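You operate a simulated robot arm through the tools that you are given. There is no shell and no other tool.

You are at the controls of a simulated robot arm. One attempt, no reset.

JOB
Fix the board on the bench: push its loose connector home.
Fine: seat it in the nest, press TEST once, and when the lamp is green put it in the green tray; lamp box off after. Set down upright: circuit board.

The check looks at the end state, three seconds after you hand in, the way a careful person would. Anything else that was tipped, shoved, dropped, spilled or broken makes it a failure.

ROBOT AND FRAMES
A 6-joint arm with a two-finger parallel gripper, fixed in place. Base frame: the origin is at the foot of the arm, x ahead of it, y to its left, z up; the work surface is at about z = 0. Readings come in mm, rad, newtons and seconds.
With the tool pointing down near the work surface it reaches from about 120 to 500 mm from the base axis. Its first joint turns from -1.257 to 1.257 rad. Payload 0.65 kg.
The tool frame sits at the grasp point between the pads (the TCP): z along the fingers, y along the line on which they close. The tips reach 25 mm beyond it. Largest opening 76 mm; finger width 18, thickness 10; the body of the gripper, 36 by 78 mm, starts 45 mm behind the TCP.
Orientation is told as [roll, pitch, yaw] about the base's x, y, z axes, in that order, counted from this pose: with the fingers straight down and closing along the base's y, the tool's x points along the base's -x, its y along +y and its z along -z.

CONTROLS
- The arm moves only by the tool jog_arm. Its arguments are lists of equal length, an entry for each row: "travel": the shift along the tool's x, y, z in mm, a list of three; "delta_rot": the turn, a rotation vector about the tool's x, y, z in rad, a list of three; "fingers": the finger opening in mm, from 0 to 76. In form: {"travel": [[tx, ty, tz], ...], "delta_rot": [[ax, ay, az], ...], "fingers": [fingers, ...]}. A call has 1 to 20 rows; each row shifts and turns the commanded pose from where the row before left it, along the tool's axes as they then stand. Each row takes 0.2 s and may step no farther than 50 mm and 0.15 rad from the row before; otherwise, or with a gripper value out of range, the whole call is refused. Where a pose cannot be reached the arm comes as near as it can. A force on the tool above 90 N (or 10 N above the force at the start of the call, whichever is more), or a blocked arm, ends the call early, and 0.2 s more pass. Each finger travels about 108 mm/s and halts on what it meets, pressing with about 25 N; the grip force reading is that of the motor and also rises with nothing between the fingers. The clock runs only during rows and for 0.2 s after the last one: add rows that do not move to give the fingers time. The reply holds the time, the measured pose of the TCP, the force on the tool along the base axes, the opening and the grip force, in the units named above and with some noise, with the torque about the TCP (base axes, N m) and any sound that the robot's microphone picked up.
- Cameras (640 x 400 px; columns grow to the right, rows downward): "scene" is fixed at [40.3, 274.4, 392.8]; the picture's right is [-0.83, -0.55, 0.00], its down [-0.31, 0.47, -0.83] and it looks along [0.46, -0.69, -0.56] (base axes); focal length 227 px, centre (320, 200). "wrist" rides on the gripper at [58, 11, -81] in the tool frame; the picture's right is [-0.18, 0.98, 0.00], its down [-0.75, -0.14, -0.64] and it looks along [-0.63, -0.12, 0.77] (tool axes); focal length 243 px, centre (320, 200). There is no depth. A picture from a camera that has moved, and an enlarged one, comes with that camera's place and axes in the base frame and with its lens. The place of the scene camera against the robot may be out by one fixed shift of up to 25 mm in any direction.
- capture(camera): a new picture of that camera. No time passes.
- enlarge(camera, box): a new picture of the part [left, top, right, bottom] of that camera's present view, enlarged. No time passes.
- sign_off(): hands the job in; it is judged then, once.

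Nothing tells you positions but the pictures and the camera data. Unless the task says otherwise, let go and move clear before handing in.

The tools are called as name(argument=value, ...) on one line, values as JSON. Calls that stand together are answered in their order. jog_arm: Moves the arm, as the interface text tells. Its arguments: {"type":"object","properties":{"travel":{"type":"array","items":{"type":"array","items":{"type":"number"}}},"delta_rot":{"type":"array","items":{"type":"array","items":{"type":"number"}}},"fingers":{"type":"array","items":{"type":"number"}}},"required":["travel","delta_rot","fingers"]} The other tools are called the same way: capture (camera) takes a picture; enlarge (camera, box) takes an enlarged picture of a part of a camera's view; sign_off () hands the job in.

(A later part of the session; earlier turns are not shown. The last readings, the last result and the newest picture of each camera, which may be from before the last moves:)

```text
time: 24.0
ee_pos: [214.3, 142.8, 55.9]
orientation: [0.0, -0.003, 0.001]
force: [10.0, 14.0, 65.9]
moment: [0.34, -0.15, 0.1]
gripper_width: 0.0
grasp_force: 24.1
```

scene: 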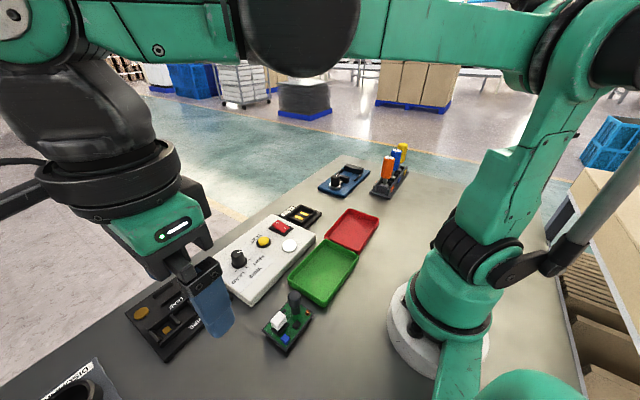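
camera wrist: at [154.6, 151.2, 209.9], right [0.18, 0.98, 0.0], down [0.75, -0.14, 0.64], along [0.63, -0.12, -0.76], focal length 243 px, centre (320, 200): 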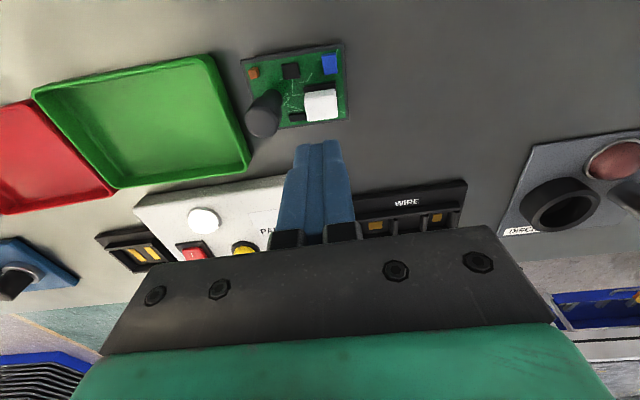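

The force climbs steadily like a bottomed-out stop, so the connector looks home. I'll lift off and check.

jog_arm(travel=[[0, 0, -2], [0, 0, -3], [0, 0, -20], [0, 0, -30], [20, 0, -30], [0, 0, 0]], delta_rot=[[0, 0, 0], [0, 0, 0], [0, 0, 0], [0, 0, 0], [0, 0, 0], [0, 0, 0]], fingers=[0, 0, 0, 0, 0, 0])

enlarge(camera="wrist", box=[240, 30, 400, 140])

enlarge(camera="scene", box=[250, 280, 320, 350])

capture(camera="scene")

```text
time: 25.4
ee_pos: [194.0, 143.6, 140.5]
orientation: [0.0, -0.002, 0.0]
force: [0.4, -0.2, -0.8]
moment: [0.02, -0.01, 0.0]
gripper_width: 0.0
grasp_force: 23.5
```

```text
3.64 times, centred on (320, 85) of wrist
camera zoom: at [135.1, 155.0, 220.7], right [0.18, 0.98, 0.0], down [0.75, -0.14, 0.64], along [0.63, -0.12, -0.76], focal length 882 px, centre (320, 618)
```

zoom: 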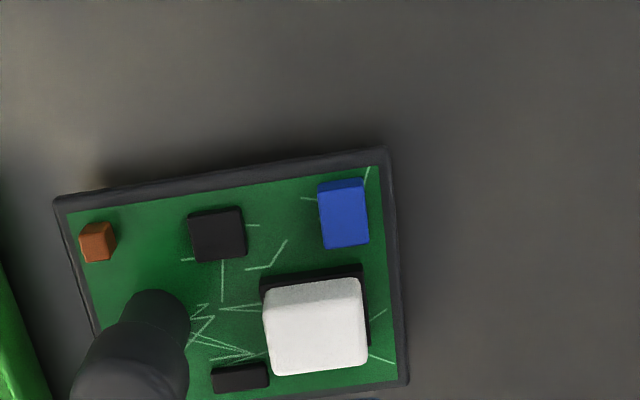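

```text
5.71 times, centred on (285, 315) of scene
camera zoom: at [40.3, 274.4, 392.8], right [-0.83, -0.55, 0.0], down [-0.31, 0.47, -0.83], along [0.46, -0.69, -0.56], focal length 1295 px, centre (520, -457)
```

zoom: 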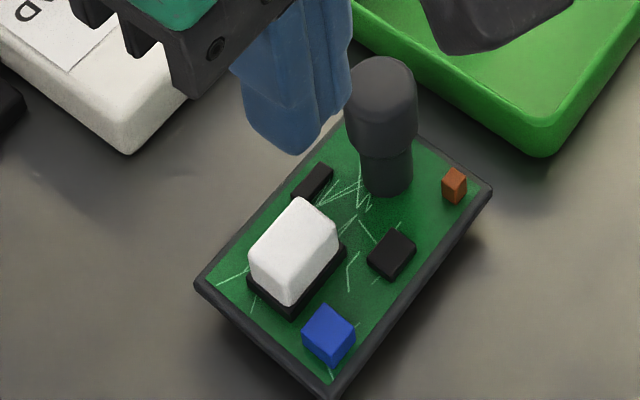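

```text
taken
```

scene: 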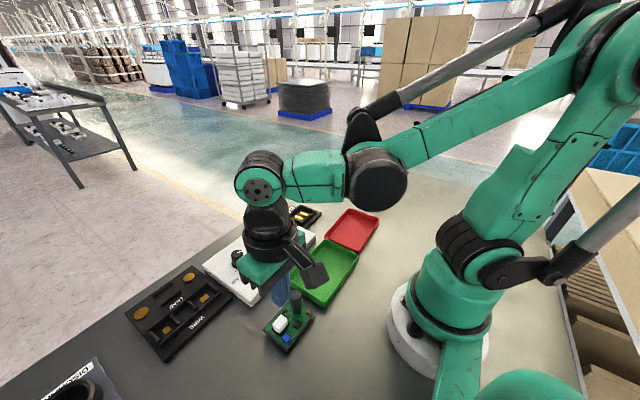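

The connector now sits flush on its socket and the board hasn't moved noticeably. Next I'll line up over the gray post (about x 207, y 103) with a narrow opening to clear the connector.

jog_arm(travel=[[-6.6, -20.2, 10], [-6.6, -20.2, 10], [0, 0, 0], [0, 0, 0]], delta_rot=[[0, 0, 0.022], [0, 0, 0.021], [0, 0, 0], [0, 0, 0]], fingers=[34, 34, 34, 34])

capture(camera="wrist")

enlarge(camera="wrist", box=[240, 30, 400, 140])

```text
time: 26.4
ee_pos: [203.9, 104.8, 120.8]
orientation: [-0.001, -0.002, -0.043]
force: [0.3, -0.7, 0.8]
moment: [0.01, 0.02, -0.02]
gripper_width: 34.0
grasp_force: 0.0
```

```text
taken
camera wrist: at [146.8, 117.4, 200.3], right [0.22, 0.97, 0.0], down [0.75, -0.17, 0.64], along [0.63, -0.15, -0.76], focal length 243 px, centre (320, 200)
```

wrist: 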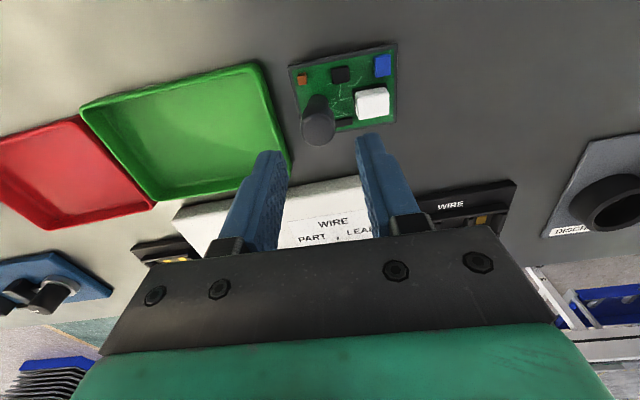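

```text
3.64 times, centred on (320, 85) of wrist
camera zoom: at [146.8, 117.4, 200.3], right [0.22, 0.97, 0.0], down [0.75, -0.17, 0.64], along [0.63, -0.15, -0.76], focal length 882 px, centre (320, 618)
```

zoom: 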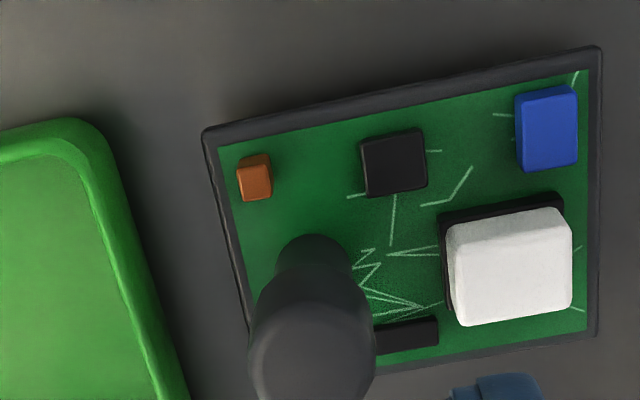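

enlarge(camera="wrist", box=[270, 70, 390, 160])

enlarge(camera="scene", box=[250, 260, 330, 350])

```text
4.44 times, centred on (330, 115) of wrist
camera zoom: at [146.8, 117.4, 200.3], right [0.22, 0.97, 0.0], down [0.75, -0.17, 0.64], along [0.63, -0.15, -0.76], focal length 1078 px, centre (276, 578)
```

zoom: 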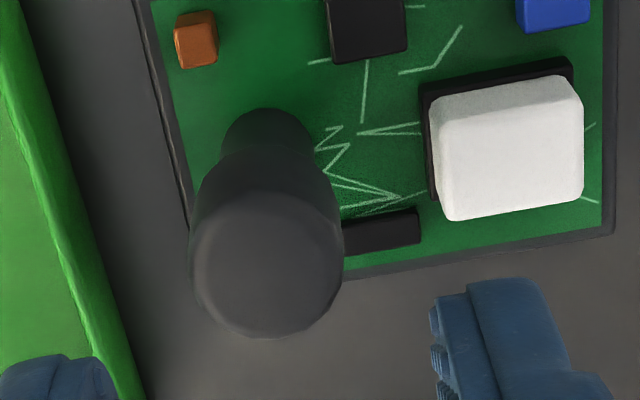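

```text
4.44 times, centred on (290, 305) of scene
camera zoom: at [40.3, 274.4, 392.8], right [-0.83, -0.55, 0.0], down [-0.31, 0.47, -0.83], along [0.46, -0.69, -0.56], focal length 1008 px, centre (453, -267)
```

zoom: 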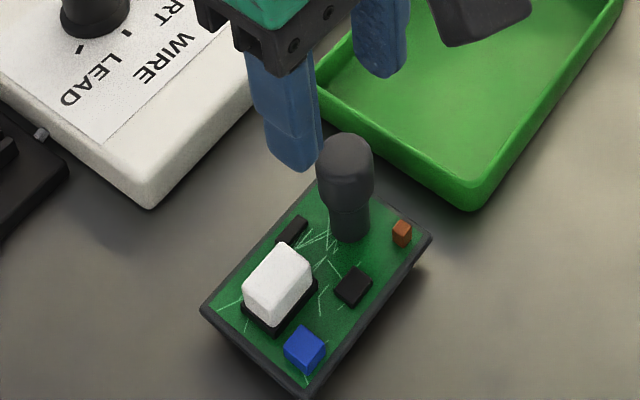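

jog_arm(travel=[[-3.2, -1.6, 0], [0, 0, 15], [0, 0, 15], [0, 0, 0], [0, 0, 0]], delta_rot=[[0, 0, 0], [0, 0, 0], [0, 0, 0], [0, 0, 0], [0, 0, 0]], fingers=[34, 34, 34, 34, 34])

enlarge(camera="wrist", box=[240, 60, 400, 190])

enlarge(camera="scene", box=[250, 260, 330, 350])

```text
time: 27.6
ee_pos: [209.6, 100.5, 91.2]
orientation: [-0.002, -0.002, -0.042]
force: [-0.3, -0.7, -0.1]
moment: [0.03, -0.04, 0.0]
gripper_width: 34.0
grasp_force: 0.0
```

```text
3.08 times, centred on (320, 125) of wrist
camera zoom: at [151.1, 114.1, 171.0], right [0.22, 0.97, 0.0], down [0.75, -0.17, 0.64], along [0.63, -0.15, -0.76], focal length 746 px, centre (320, 431)
```

zoom: 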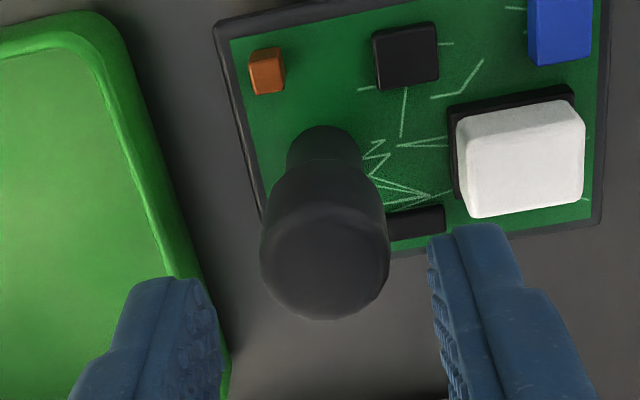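

```text
4.44 times, centred on (290, 305) of scene
camera zoom: at [40.3, 274.4, 392.8], right [-0.83, -0.55, 0.0], down [-0.31, 0.47, -0.83], along [0.46, -0.69, -0.56], focal length 1008 px, centre (453, -267)
```

zoom: 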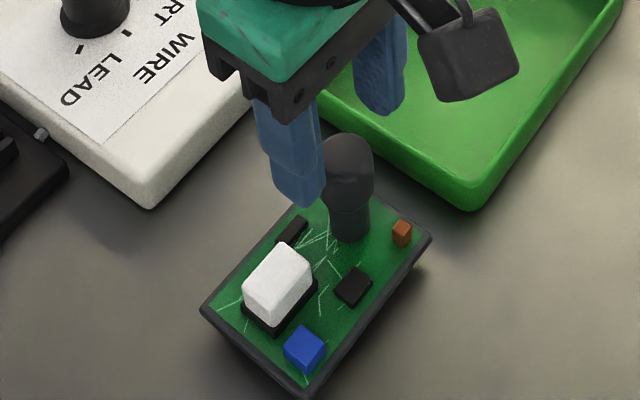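

jog_arm(travel=[[1.8, 1.3, 0], [0, 0, 0], [0, 0, 12], [0, 0, 12], [0, 0, 0]], delta_rot=[[0, 0, 0], [0, 0, 0], [0, 0, 0], [0, 0, 0], [0, 0, 0]], fingers=[34, 34, 34, 34, 34])

enlarge(camera="wrist", box=[240, 60, 400, 190])

```text
time: 28.8
ee_pos: [206.1, 103.1, 67.7]
orientation: [0.0, -0.003, -0.04]
force: [-0.6, 0.2, 0.4]
moment: [0.04, 0.01, -0.02]
gripper_width: 33.9
grasp_force: 0.0
```

```text
3.08 times, centred on (320, 125) of wrist
camera zoom: at [149.1, 116.3, 147.3], right [0.22, 0.97, 0.0], down [0.75, -0.17, 0.64], along [0.63, -0.15, -0.76], focal length 746 px, centre (320, 431)
```

zoom: 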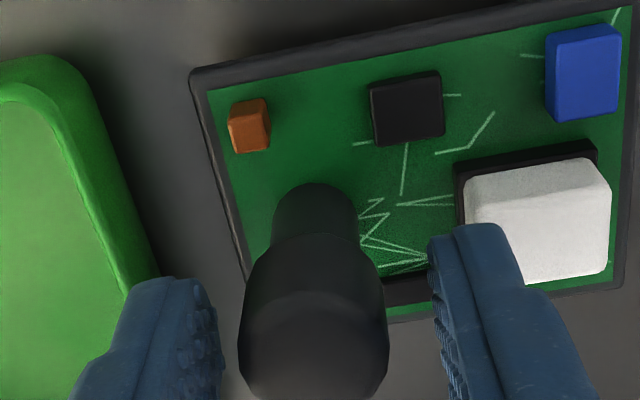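

The cap is centred between the fingers. I'll narrow to 28 mm for clearance from the connector, lower to z≈54 and close.

jog_arm(travel=[[0, -0.4, 0], [0, 0, 0], [0, 0, 7], [0, 0, 6.5], [0, 0, 0]], delta_rot=[[0, 0, 0], [0, 0, 0], [0, 0, 0], [0, 0, 0], [0, 0, 0]], fingers=[28, 28, 28, 28, 28])

enlarge(camera="wrist", box=[240, 60, 400, 190])

```text
time: 30.0
ee_pos: [206.2, 101.7, 53.6]
orientation: [0.0, -0.002, -0.041]
force: [0.1, 0.7, -0.5]
moment: [0.0, 0.02, 0.04]
gripper_width: 27.9
grasp_force: 0.3
```

```text
3.08 times, centred on (320, 125) of wrist
camera zoom: at [149.6, 115.3, 133.8], right [0.22, 0.97, 0.0], down [0.75, -0.17, 0.64], along [0.63, -0.15, -0.76], focal length 746 px, centre (320, 431)
```

zoom: 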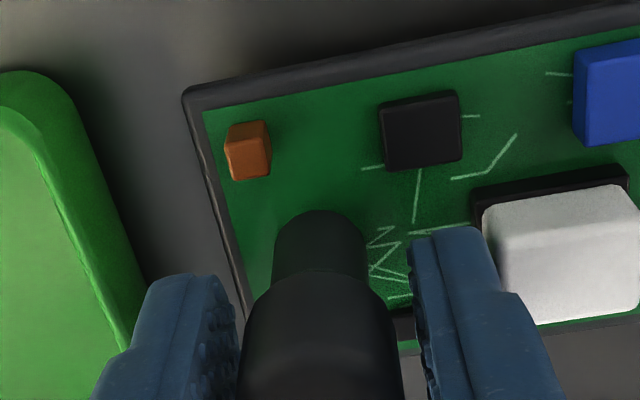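

jog_arm(travel=[[0, 0, 0], [0, 0, 0], [0, 0, 0], [0, 0, 0]], delta_rot=[[0, 0, 0], [0, 0, 0], [0, 0, 0], [0, 0, 0]], fingers=[22, 16, 10, 10])

```text
time: 31.0
ee_pos: [206.2, 102.9, 53.5]
orientation: [-0.002, -0.003, -0.042]
force: [0.0, 0.6, 3.8]
moment: [0.26, 0.03, 0.06]
gripper_width: 20.9
grasp_force: 25.4
```

Gripped on a 20.9 mm post at 25 N. Lifting slowly to check that the board hangs level.

jog_arm(travel=[[0, 0, -3], [0, 0, -7], [0, 0, -10], [0, 0, -10], [0, 0, 0], [0, 0, 0]], delta_rot=[[0, 0, 0], [0, 0, 0], [0, 0, 0], [0, 0, 0], [0, 0, 0], [0, 0, 0]], fingers=[5, 5, 5, 5, 5, 5])

capture(camera="wrist")

enlarge(camera="wrist", box=[240, 60, 400, 190])

enlarge(camera="scene", box=[240, 240, 340, 350])

```text
time: 32.4
ee_pos: [205.5, 102.8, 83.8]
orientation: [-0.003, -0.002, -0.041]
force: [-0.5, 0.6, -0.6]
moment: [0.0, 0.0, -0.02]
gripper_width: 21.1
grasp_force: 24.9
```

```text
taken
camera wrist: at [148.3, 115.4, 164.1], right [0.22, 0.97, 0.0], down [0.75, -0.17, 0.64], along [0.63, -0.15, -0.76], focal length 243 px, centre (320, 200)
```

wrist: 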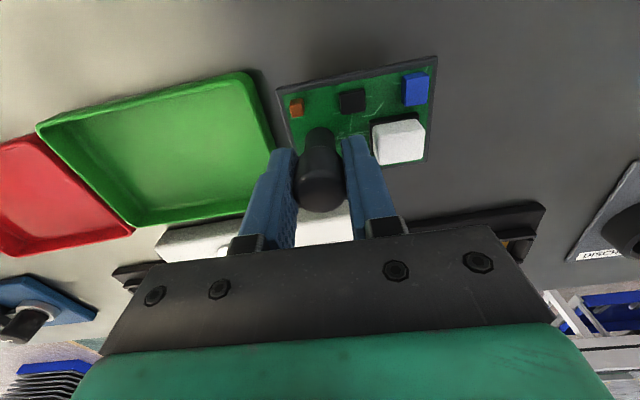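

```text
3.08 times, centred on (320, 125) of wrist
camera zoom: at [148.3, 115.4, 164.1], right [0.22, 0.97, 0.0], down [0.75, -0.17, 0.64], along [0.63, -0.15, -0.76], focal length 746 px, centre (320, 431)
```

zoom: 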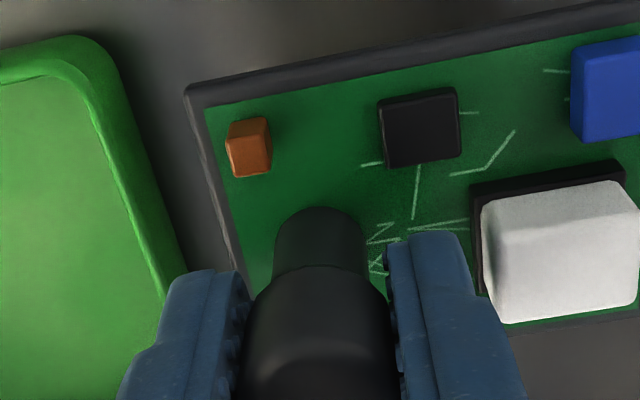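

```text
3.64 times, centred on (290, 295) of scene
camera zoom: at [40.3, 274.4, 392.8], right [-0.83, -0.55, 0.0], down [-0.31, 0.47, -0.83], along [0.46, -0.69, -0.56], focal length 824 px, centre (429, -146)
```

zoom: 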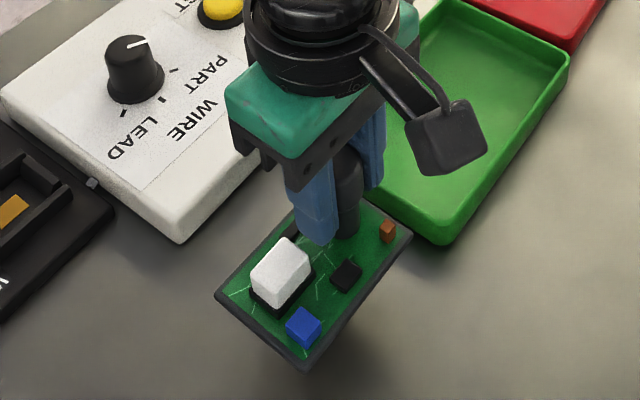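

enlarge(camera="wrist", box=[265, 45, 445, 165])

```text
3.33 times, centred on (355, 105) of wrist
camera zoom: at [148.3, 115.4, 164.1], right [0.22, 0.97, 0.0], down [0.75, -0.17, 0.64], along [0.63, -0.15, -0.76], focal length 809 px, centre (203, 517)
```

zoom: 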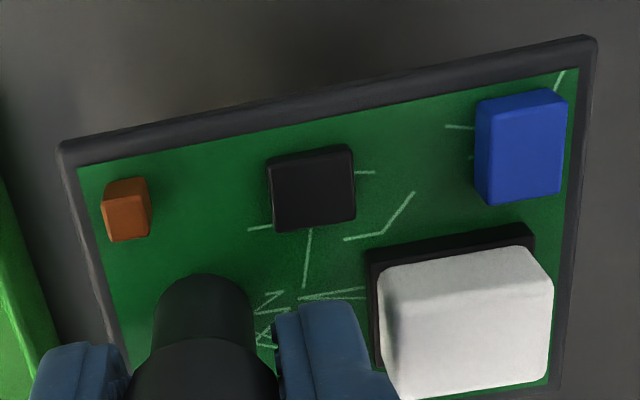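

The board hangs level; in the tool frame its plate centre lies at about (1.4, 21.4), aligned with the gripper. I'll raise it, square the yaw, and move to a spot from which I can sight the nest again.

jog_arm(travel=[[0, 0, -20], [0, 0, -24], [0, 0, -24], [0, 0, -24], [0, 0, -24], [0, 0, 0], [-20.8, -17.2, 0], [-20.8, -17.2, 0], [-20.8, -17.2, 0], [-20.8, -17.2, 0], [-20.8, -17.2, 0], [-20.8, -17.2, 0], [0, 0, 0], [0, 0, 0]], delta_rot=[[0, 0, 0], [0, 0, 0], [0, 0, 0], [0, 0, -0.021], [0, 0, -0.02], [0, 0, 0], [0, 0, 0], [0, 0, 0], [0, 0, 0], [0, 0, 0], [0, 0, 0], [0, 0, 0], [0, 0, 0], [0, 0, 0]], fingers=[5, 5, 5, 5, 5, 5, 5, 5, 5, 5, 5, 5, 5, 5])

capture(camera="wrist")

enlarge(camera="wrist", box=[160, 90, 280, 180])

capture(camera="scene")

```text
time: 35.4
ee_pos: [333.6, -1.4, 200.7]
orientation: [-0.002, -0.002, 0.001]
force: [0.6, 0.6, -1.4]
moment: [-0.02, 0.0, 0.01]
gripper_width: 21.0
grasp_force: 25.3
```

```text
taken
camera wrist: at [276.0, 8.5, 282.0], right [0.18, 0.98, 0.0], down [0.75, -0.14, 0.64], along [0.63, -0.12, -0.76], focal length 243 px, centre (320, 200)
```

wrist: 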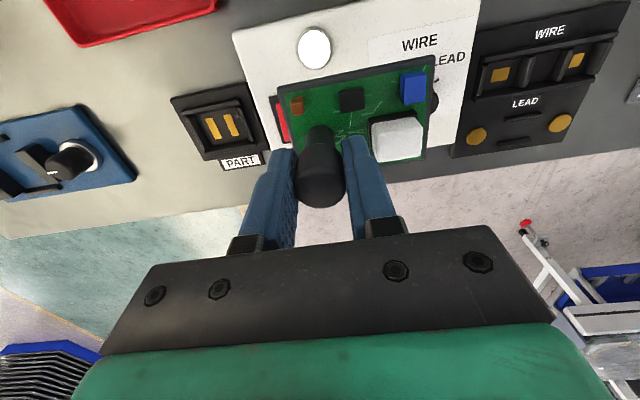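

```text
4.44 times, centred on (220, 135) of wrist
camera zoom: at [276.0, 8.5, 282.0], right [0.18, 0.98, 0.0], down [0.75, -0.14, 0.64], along [0.63, -0.12, -0.76], focal length 1078 px, centre (764, 489)
```

zoom: 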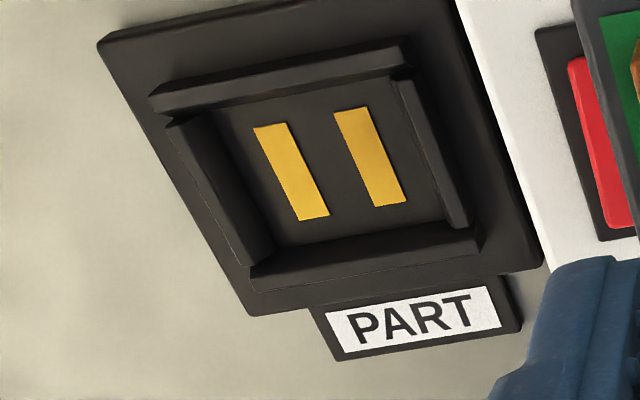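

```text
taken
```

scene: 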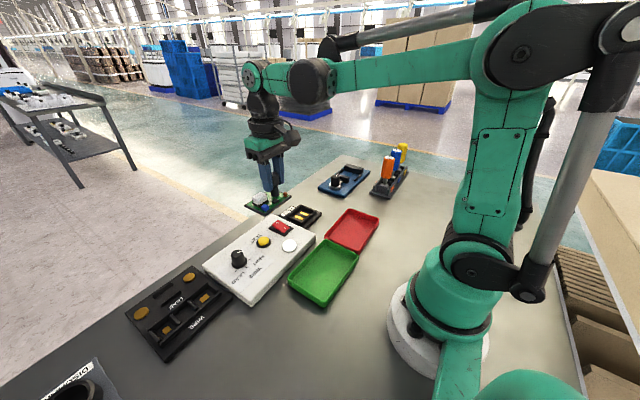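

The strips triangulate to z≈8.5 and the pocket centre to about (370.6, −125.1). The board is steady in the grip; I'll carry it over and come down to a stand-off above the nest.

jog_arm(travel=[[-6.2, -24.2, 0], [-6.2, -24.2, 0], [-6.2, -24.2, 0], [-6.2, -24.2, 0], [-6.2, -24.2, 0], [-6.2, -24.2, 0], [0, 0, 0], [0, 0, 22], [0, 0, 22], [0, 0, 22], [0, 0, 22], [0, 0, 0], [0, 0, 0]], delta_rot=[[0, 0, 0], [0, 0, 0], [0, 0, 0], [0, 0, 0], [0, 0, 0], [0, 0, 0], [0, 0, 0], [0, 0, 0], [0, 0, 0], [0, 0, 0], [0, 0, 0], [0, 0, 0], [0, 0, 0]], fingers=[5, 5, 5, 5, 5, 5, 5, 5, 5, 5, 5, 5, 5])

capture(camera="wrist")

enlarge(camera="wrist", box=[230, 30, 460, 180])

enlarge(camera="scene", box=[250, 150, 350, 250])

```text
time: 38.2
ee_pos: [368.5, -145.2, 111.2]
orientation: [-0.001, -0.002, -0.001]
force: [0.0, -0.4, -1.0]
moment: [-0.01, -0.01, 0.02]
gripper_width: 21.0
grasp_force: 24.9
```

```text
taken
camera wrist: at [310.0, -135.2, 192.3], right [0.18, 0.98, 0.0], down [0.75, -0.14, 0.64], along [0.63, -0.12, -0.76], focal length 243 px, centre (320, 200)
```

wrist: 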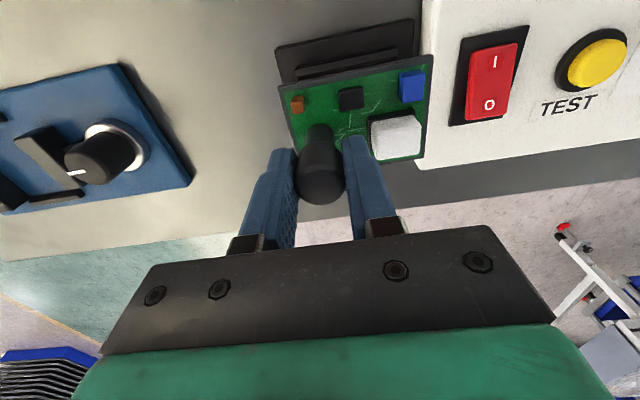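

```text
2.67 times, centred on (345, 105) of wrist
camera zoom: at [310.0, -135.2, 192.3], right [0.18, 0.98, 0.0], down [0.75, -0.14, 0.64], along [0.63, -0.12, -0.76], focal length 647 px, centre (253, 453)
```

zoom: 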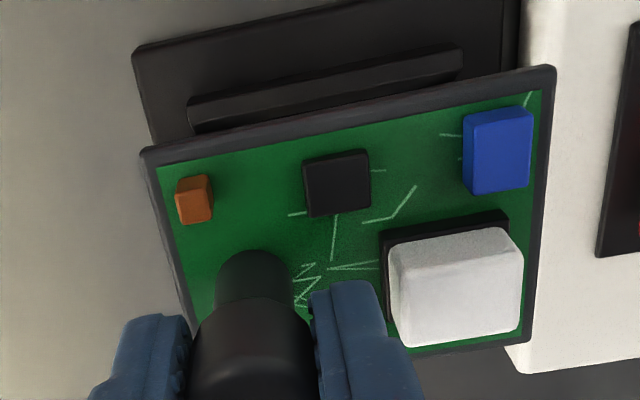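

```text
4.00 times, centred on (300, 200) of scene
camera zoom: at [40.3, 274.4, 392.8], right [-0.83, -0.55, 0.0], down [-0.31, 0.47, -0.83], along [0.46, -0.69, -0.56], focal length 907 px, centre (400, 200)
```

zoom: 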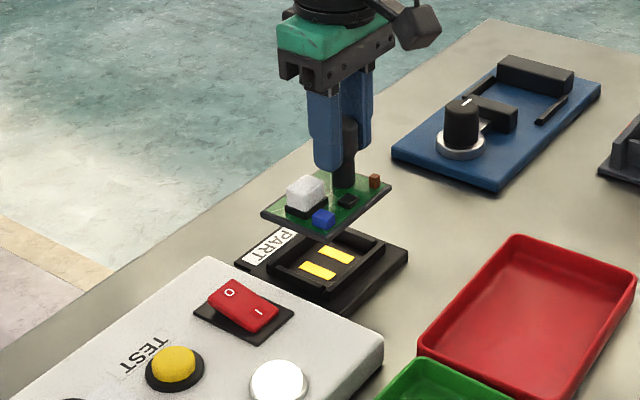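

The nest corner agrees with my earlier fix. The board needs about +3.5 mm in x and a hair in −y; then I'll descend to just above the walls and check again.

jog_arm(travel=[[-3.5, -0.4, 0], [0, 0, 0], [0, 0, 10], [0, 0, 10], [0, 0, 0], [0, 0, 0]], delta_rot=[[0, 0, 0], [0, 0, 0], [0, 0, 0], [0, 0, 0], [0, 0, 0], [0, 0, 0]], fingers=[5, 5, 5, 5, 5, 5])

enlarge(camera="wrist", box=[230, 30, 460, 180])

enlarge(camera="scene", box=[270, 170, 330, 230])

```text
time: 39.6
ee_pos: [372.5, -147.2, 92.2]
orientation: [-0.002, -0.001, 0.0]
force: [0.2, 0.3, -1.0]
moment: [0.01, 0.0, 0.0]
gripper_width: 21.3
grasp_force: 24.6
```

```text
2.67 times, centred on (345, 105) of wrist
camera zoom: at [314.9, -136.0, 172.5], right [0.18, 0.98, 0.0], down [0.75, -0.14, 0.64], along [0.63, -0.12, -0.76], focal length 647 px, centre (253, 453)
```

zoom: 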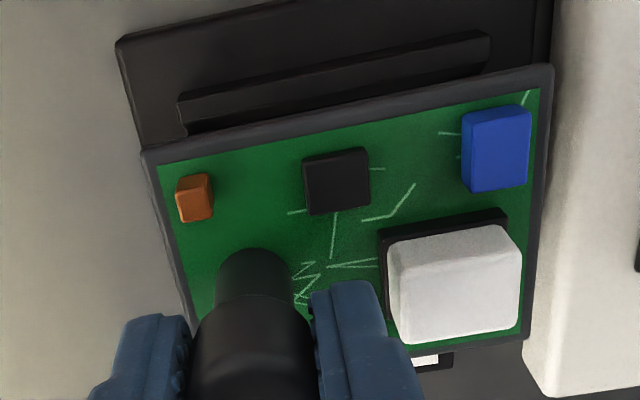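

```text
6.67 times, centred on (300, 200) of scene
camera zoom: at [40.3, 274.4, 392.8], right [-0.83, -0.55, 0.0], down [-0.31, 0.47, -0.83], along [0.46, -0.69, -0.56], focal length 1511 px, centre (453, 200)
```

zoom: 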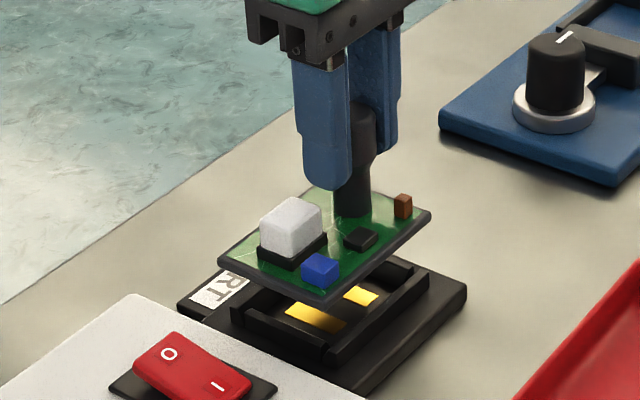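

The plate is within about 1 mm of concentric with the nest. I'll descend to just over the walls, then feel my way in.

jog_arm(travel=[[0, 0, 8], [0, 0, 8], [0, 0, 0], [0, 0, 0]], delta_rot=[[0, 0, 0], [0, 0, 0], [0, 0, 0], [0, 0, 0]], fingers=[5, 5, 5, 5])

enlarge(camera="wrist", box=[230, 30, 460, 180])

enlarge(camera="scene", box=[270, 175, 330, 235])

```text
time: 40.6
ee_pos: [372.7, -147.1, 75.6]
orientation: [-0.001, -0.002, 0.0]
force: [0.2, -0.5, -0.4]
moment: [0.04, 0.01, 0.0]
gripper_width: 21.0
grasp_force: 24.9
```

```text
2.67 times, centred on (345, 105) of wrist
camera zoom: at [314.8, -136.6, 156.5], right [0.18, 0.98, 0.0], down [0.75, -0.14, 0.64], along [0.63, -0.12, -0.76], focal length 647 px, centre (253, 453)
```

zoom: 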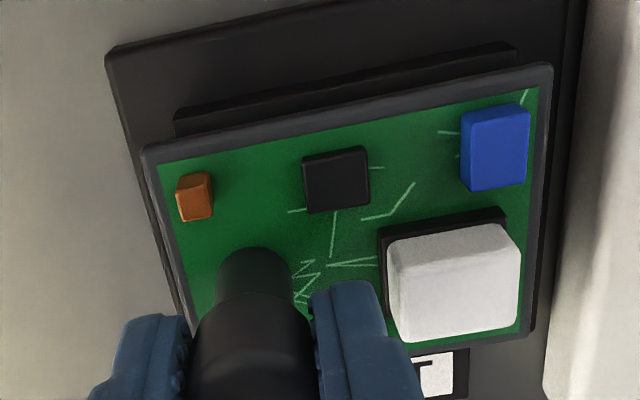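

```text
6.67 times, centred on (300, 205) of scene
camera zoom: at [40.3, 274.4, 392.8], right [-0.83, -0.55, 0.0], down [-0.31, 0.47, -0.83], along [0.46, -0.69, -0.56], focal length 1511 px, centre (453, 167)
```

zoom: 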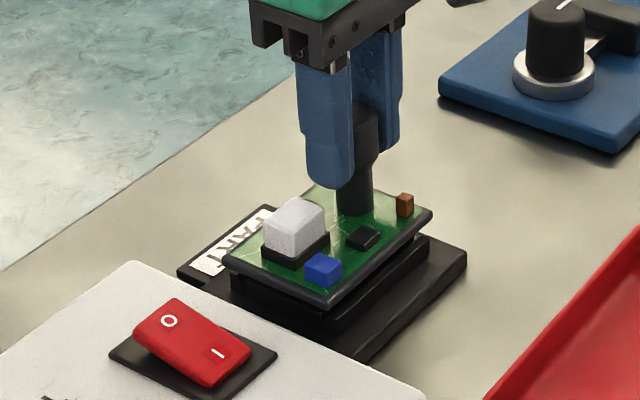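

Small +0.9 mm y trim, then lower gradually with the force watched.

jog_arm(travel=[[0.3, 0.9, 0], [0, 0, 0], [0, 0, 2], [0, 0, 2], [0, 0, 2], [0, 0, 0]], delta_rot=[[0, 0, 0], [0, 0, 0], [0, 0, 0], [0, 0, 0], [0, 0, 0], [0, 0, 0]], fingers=[5, 5, 5, 5, 5, 5])

enlarge(camera="wrist", box=[230, 30, 460, 180])

enlarge(camera="scene", box=[270, 175, 330, 235])

```text
time: 42.0
ee_pos: [371.5, -146.1, 70.4]
orientation: [-0.002, -0.002, -0.003]
force: [1.9, -3.5, 22.5]
moment: [0.29, -0.07, -0.01]
gripper_width: 21.0
grasp_force: 25.2
```

```text
2.67 times, centred on (345, 105) of wrist
camera zoom: at [314.1, -135.3, 150.6], right [0.19, 0.98, 0.0], down [0.75, -0.14, 0.64], along [0.63, -0.12, -0.76], focal length 647 px, centre (253, 453)
```

zoom: 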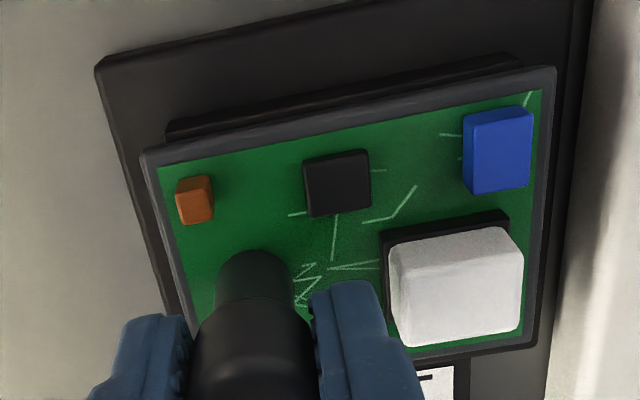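

```text
6.67 times, centred on (300, 205) of scene
camera zoom: at [40.2, 274.5, 392.8], right [-0.83, -0.55, 0.0], down [-0.31, 0.47, -0.83], along [0.46, -0.69, -0.56], focal length 1511 px, centre (453, 167)
```

zoom: 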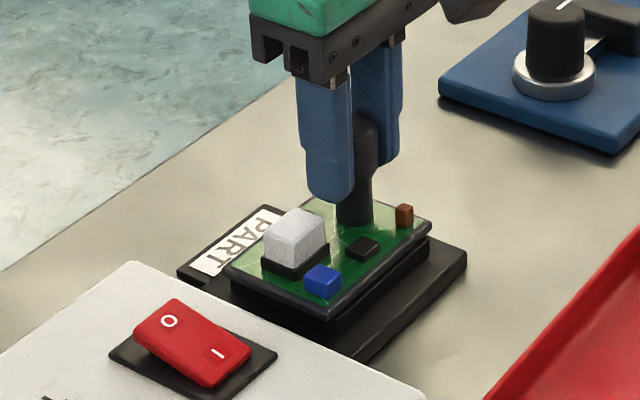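

Contact at TCP z≈70 with ~22 N, centred on the foot — it may be sitting on a wall top. I'll look closer before doing anything else.

enlarge(camera="scene", box=[285, 195, 315, 225])

enlarge(camera="wrist", box=[265, 30, 365, 100])

enlarge(camera="wrist", box=[365, 30, 465, 180])

```text
13.33 times, centred on (300, 210) of scene
camera zoom: at [40.2, 274.5, 392.8], right [-0.83, -0.55, 0.0], down [-0.31, 0.47, -0.83], along [0.46, -0.69, -0.56], focal length 3023 px, centre (587, 67)
```

zoom: 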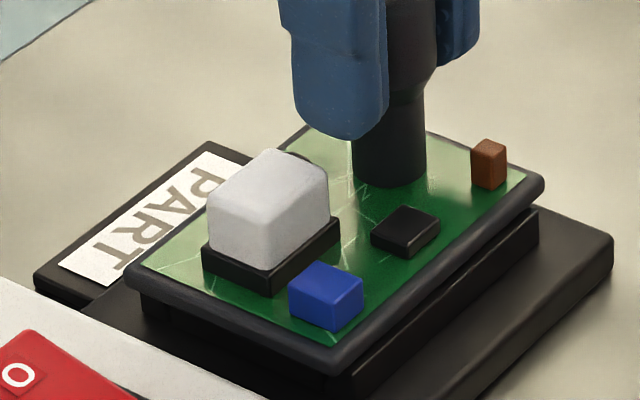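

```text
5.71 times, centred on (315, 65) of wrist
camera zoom: at [314.1, -135.3, 150.6], right [0.19, 0.98, 0.0], down [0.75, -0.14, 0.64], along [0.63, -0.12, -0.76], focal length 1386 px, centre (349, 971)
```

zoom: 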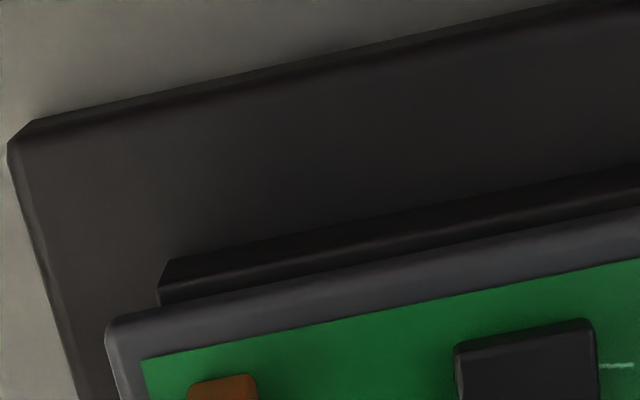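

```text
2.67 times, centred on (415, 105) of wrist
camera zoom: at [314.1, -135.3, 150.6], right [0.19, 0.98, 0.0], down [0.75, -0.14, 0.64], along [0.63, -0.12, -0.76], focal length 647 px, centre (67, 453)
```

zoom: 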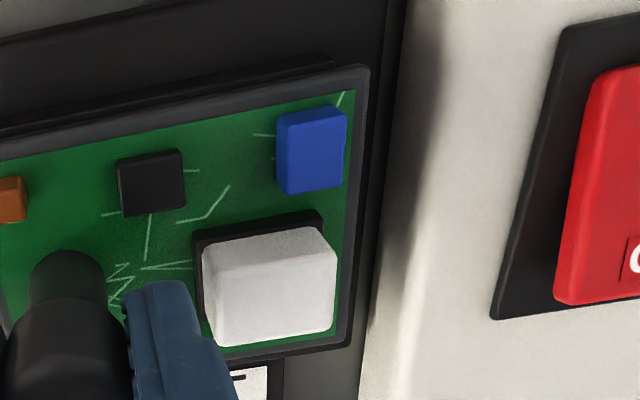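

enlarge(camera="scene", box=[301, 200, 316, 215])

enlarge(camera="scene", box=[288, 210, 308, 226])

```text
16.00 times, centred on (308, 208) of scene
camera zoom: at [40.2, 274.5, 392.8], right [-0.83, -0.55, 0.0], down [-0.31, 0.47, -0.83], along [0.46, -0.69, -0.56], focal length 3627 px, centre (504, 80)
```

zoom: 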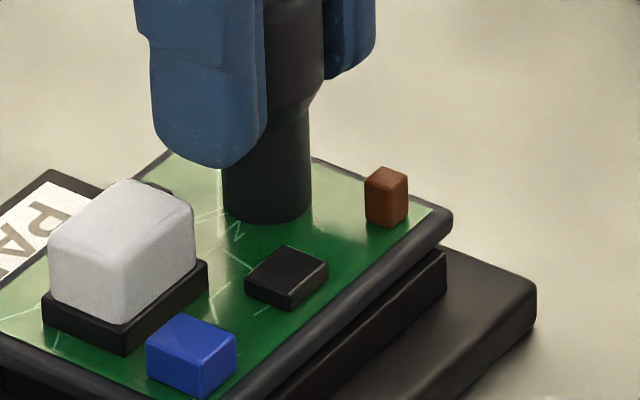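

```text
16.00 times, centred on (298, 218) of scene
camera zoom: at [40.2, 274.5, 392.8], right [-0.83, -0.55, 0.0], down [-0.31, 0.47, -0.83], along [0.46, -0.69, -0.56], focal length 3627 px, centre (672, -88)
```

zoom: 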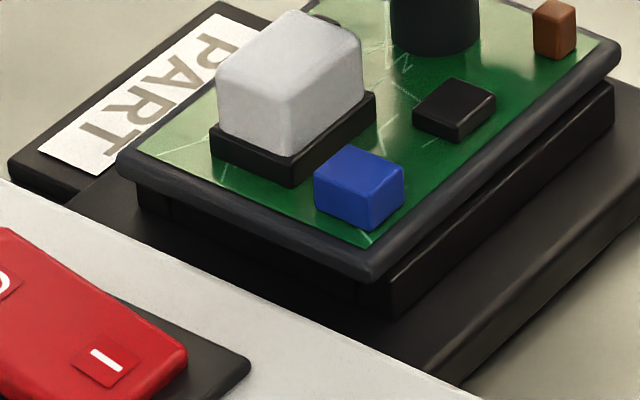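

By comparing edges, the foot appears to be inside the pocket with the plate nearly on the wall tops, about at the floor. I'll push slightly to see if it gives.

jog_arm(travel=[[0, 0, 0.5], [0, 0, 0]], delta_rot=[[0, 0, 0], [0, 0, 0]], fingers=[5, 5])

```text
time: 42.6
ee_pos: [371.4, -145.1, 67.7]
orientation: [-0.001, -0.001, 0.0]
force: [-0.6, 2.2, 20.9]
moment: [0.35, 0.01, 0.02]
gripper_width: 21.0
grasp_force: 25.3
```

enlarge(camera="scene", box=[288, 205, 318, 226])

enlarge(camera="wrist", box=[230, 30, 460, 180])

enlarge(camera="scene", box=[285, 165, 325, 225])

```text
16.00 times, centred on (303, 216) of scene
camera zoom: at [40.2, 274.5, 392.8], right [-0.83, -0.55, 0.0], down [-0.31, 0.47, -0.83], along [0.46, -0.69, -0.56], focal length 3627 px, centre (592, -48)
```

zoom: 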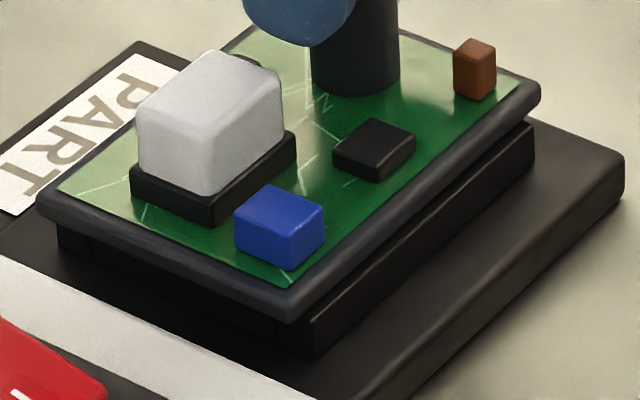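

```text
2.67 times, centred on (345, 105) of wrist
camera zoom: at [314.1, -135.5, 149.4], right [0.18, 0.98, 0.0], down [0.75, -0.14, 0.64], along [0.63, -0.12, -0.76], focal length 647 px, centre (253, 453)
```

zoom: 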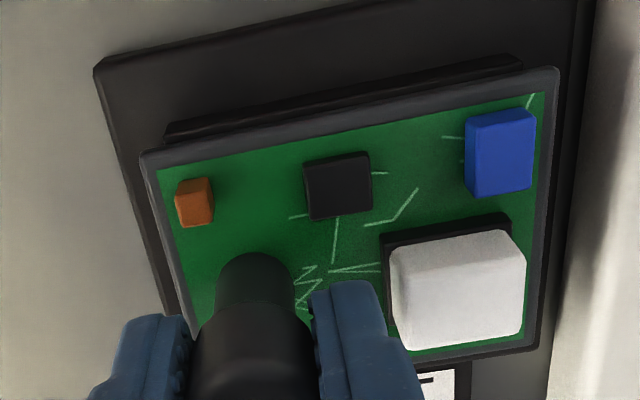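

```text
6.67 times, centred on (305, 195) of scene
camera zoom: at [40.2, 274.5, 392.8], right [-0.83, -0.55, 0.0], down [-0.31, 0.47, -0.83], along [0.46, -0.69, -0.56], focal length 1511 px, centre (420, 233)
```

zoom: 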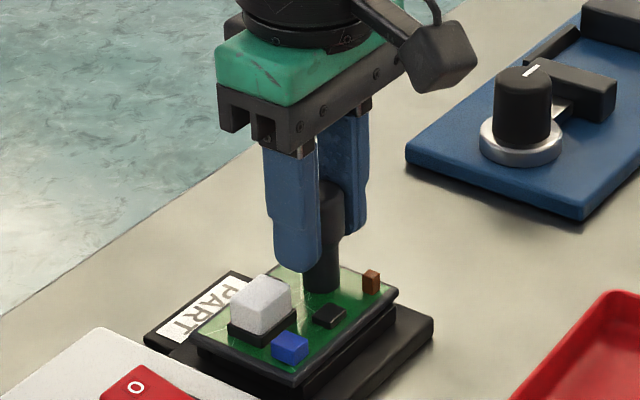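

The grip is slipping slightly on the post at ~21 N while the board stays put, so it has met a firm stop centred under the foot. I'll ease off, let go (28 mm opening to clear the connector), rise and inspect the seating.

jog_arm(travel=[[0, 0, -0.6], [0, 0, 0], [0, 0, 0], [0, 0, 0], [0, 0, -8], [0, 0, -15], [0, 0, -20], [0, 0, -20], [0, 0, 0]], delta_rot=[[0, 0, 0], [0, 0, 0], [0, 0, 0], [0, 0, 0], [0, 0, 0], [0, 0, 0], [0, 0, 0], [0, 0, 0], [0, 0, 0]], fingers=[5, 24, 28, 28, 28, 28, 28, 28, 28])

enlarge(camera="wrist", box=[230, 30, 430, 170])

enlarge(camera="scene", box=[275, 185, 325, 230])

```text
time: 44.6
ee_pos: [371.3, -147.1, 133.6]
orientation: [-0.003, 0.0, 0.001]
force: [-0.3, 0.1, -0.6]
moment: [0.0, -0.01, -0.01]
gripper_width: 28.1
grasp_force: 0.0
```

```text
2.86 times, centred on (330, 100) of wrist
camera zoom: at [313.2, -135.5, 214.2], right [0.18, 0.98, 0.0], down [0.75, -0.14, 0.64], along [0.63, -0.12, -0.76], focal length 693 px, centre (291, 486)
```

zoom: 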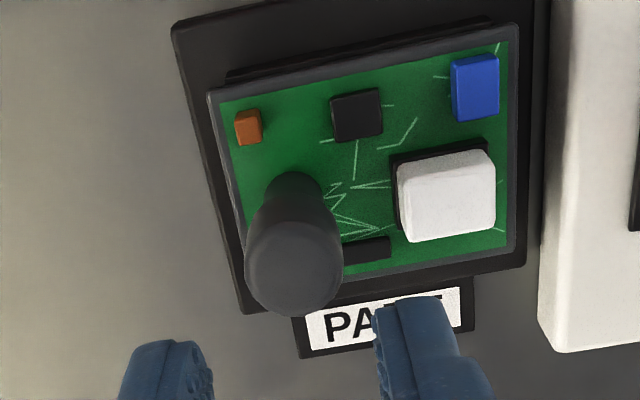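

```text
8.89 times, centred on (300, 208) of scene
camera zoom: at [40.3, 274.4, 392.8], right [-0.83, -0.55, 0.0], down [-0.31, 0.47, -0.83], along [0.46, -0.69, -0.56], focal length 2015 px, centre (498, 133)
```

zoom: 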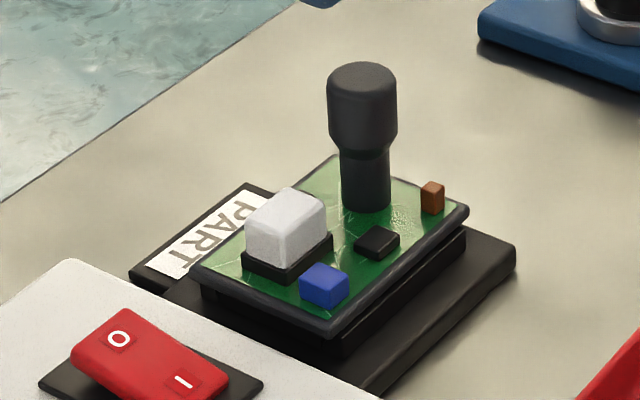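

The board sits level in the nest. To confirm it's fully seated, I'll press gently on the connector top (which is above the foot) with closed fingertips and see where it stops.

jog_arm(travel=[[-1.8, 19, 0], [-1.8, 19, 0], [0, 0, 0], [0, 0, 20], [0, 0, 20], [0, 0, 0]], delta_rot=[[0, 0, 0], [0, 0, 0], [0, 0, 0], [0, 0, 0], [0, 0, 0], [0, 0, 0]], fingers=[0, 0, 0, 0, 0, 0])

enlarge(camera="wrist", box=[230, 30, 430, 170])

enlarge(camera="scene", box=[265, 165, 335, 235])

```text
time: 46.0
ee_pos: [376.7, -107.4, 90.6]
orientation: [-0.001, -0.002, 0.0]
force: [-0.1, -0.2, -0.2]
moment: [-0.02, 0.0, 0.0]
gripper_width: 0.0
grasp_force: 23.5
```

```text
2.86 times, centred on (330, 100) of wrist
camera zoom: at [319.5, -96.7, 171.0], right [0.18, 0.98, 0.0], down [0.75, -0.14, 0.64], along [0.63, -0.12, -0.76], focal length 693 px, centre (291, 486)
```

zoom: 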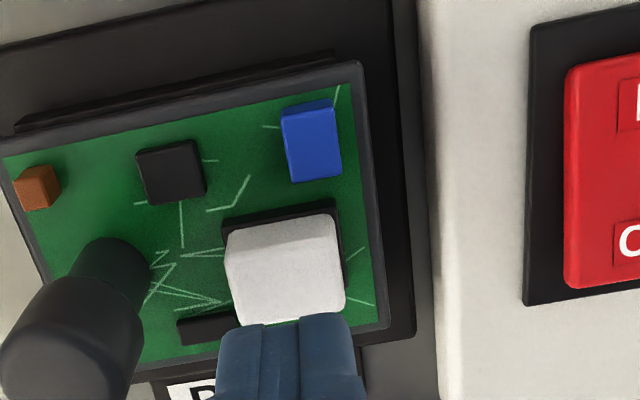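

```text
5.71 times, centred on (300, 200) of scene
camera zoom: at [40.3, 274.4, 392.8], right [-0.83, -0.55, 0.0], down [-0.31, 0.47, -0.83], along [0.46, -0.69, -0.56], focal length 1295 px, centre (434, 200)
```

zoom: 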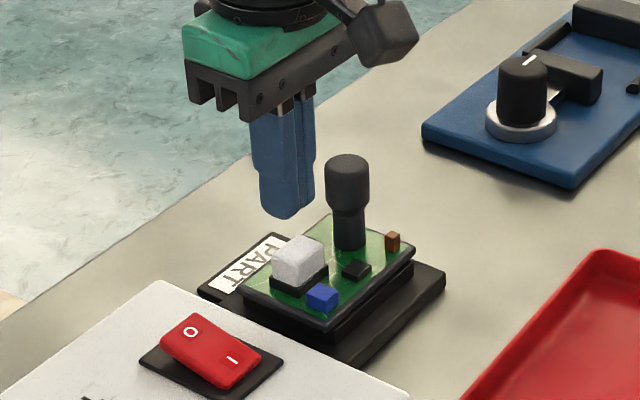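

jog_arm(travel=[[2.5, 0, 0], [0, 0, 6], [0, 0, 6], [0, 0, 2], [0, 0, 2], [0, 0, 0]], delta_rot=[[0, 0, 0], [0, 0, 0], [0, 0, 0], [0, 0, 0], [0, 0, 0], [0, 0, 0]], fingers=[0, 0, 0, 0, 0, 0])

enlarge(camera="wrist", box=[230, 30, 430, 170])

```text
time: 47.4
ee_pos: [374.5, -107.4, 76.4]
orientation: [-0.002, -0.003, 0.0]
force: [0.1, -0.4, -1.1]
moment: [-0.02, 0.01, 0.0]
gripper_width: 0.1
grasp_force: 24.1
```

```text
2.86 times, centred on (330, 100) of wrist
camera zoom: at [315.8, -97.6, 157.5], right [0.18, 0.98, 0.0], down [0.75, -0.14, 0.64], along [0.63, -0.12, -0.76], focal length 693 px, centre (291, 486)
```

zoom: 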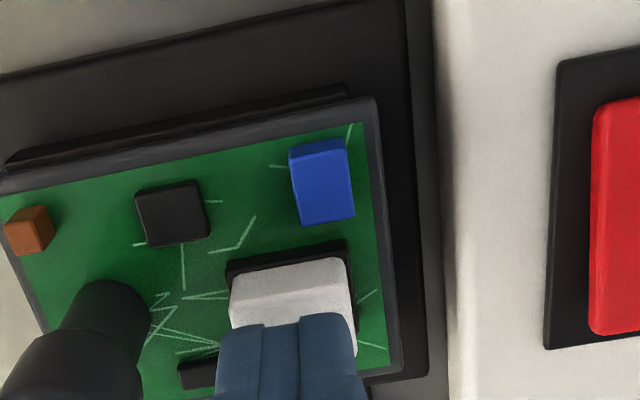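

jog_arm(travel=[[0, 0.5, 1.5], [0, 0, 1.5], [0, 0, 0]], delta_rot=[[0, 0, 0], [0, 0, 0], [0, 0, 0]], fingers=[0, 0, 0])

```text
time: 48.2
ee_pos: [372.8, -107.1, 74.9]
orientation: [-0.003, -0.002, -0.001]
force: [0.4, 0.0, 0.2]
moment: [0.01, -0.02, -0.03]
gripper_width: 0.0
grasp_force: 24.1
```

jog_arm(travel=[[-0.5, 0, 1], [0, 0, 1], [0, 0, 1], [0, 0, 0]], delta_rot=[[0, 0, 0], [0, 0, 0], [0, 0, 0], [0, 0, 0]], fingers=[0, 0, 0, 0])

enlarge(camera="wrist", box=[230, 30, 430, 170])

```text
time: 49.2
ee_pos: [372.9, -107.8, 70.2]
orientation: [-0.003, -0.003, 0.001]
force: [0.0, 0.1, 0.0]
moment: [0.01, 0.0, 0.02]
gripper_width: 0.0
grasp_force: 23.4
```

```text
2.86 times, centred on (330, 100) of wrist
camera zoom: at [316.0, -97.0, 151.4], right [0.18, 0.98, 0.0], down [0.75, -0.14, 0.64], along [0.63, -0.12, -0.76], focal length 693 px, centre (291, 486)
```

zoom: 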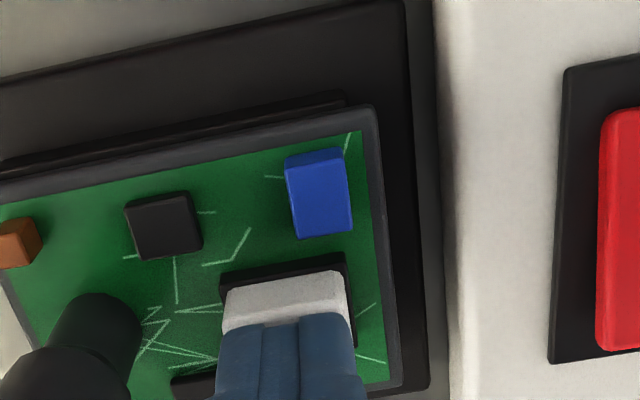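

No contact yet at tip z≈45, so the board is sitting lower than my in-grip estimate, i.e. properly down in the pocket. Continuing to touch.

jog_arm(travel=[[0, 0, 1], [0, 0, 1], [0, 0, 1], [0, 0, 0]], delta_rot=[[0, 0, 0], [0, 0, 0], [0, 0, 0], [0, 0, 0]], fingers=[0, 0, 0, 0])

```text
time: 50.2
ee_pos: [372.6, -107.5, 68.1]
orientation: [-0.001, -0.002, -0.001]
force: [0.5, 2.1, 4.9]
moment: [0.06, -0.02, -0.02]
gripper_width: 0.0
grasp_force: 23.7
```

Contact at tip z≈43, about 9.4 mm higher than on the bench, which matches the pocket floor at z≈8.5–9. I'll give it a modest press to make sure it is home.

jog_arm(travel=[[0, 0, 0.6], [0, 0, 0.6], [0, 0, 0]], delta_rot=[[0, 0, 0], [0, 0, 0], [0, 0, 0]], fingers=[0, 0, 0])

```text
time: 51.0
ee_pos: [374.2, -109.1, 67.4]
orientation: [-0.002, -0.001, 0.0]
force: [-7.0, 1.1, 29.4]
moment: [0.03, 0.19, -0.03]
gripper_width: 0.1
grasp_force: 24.1
```

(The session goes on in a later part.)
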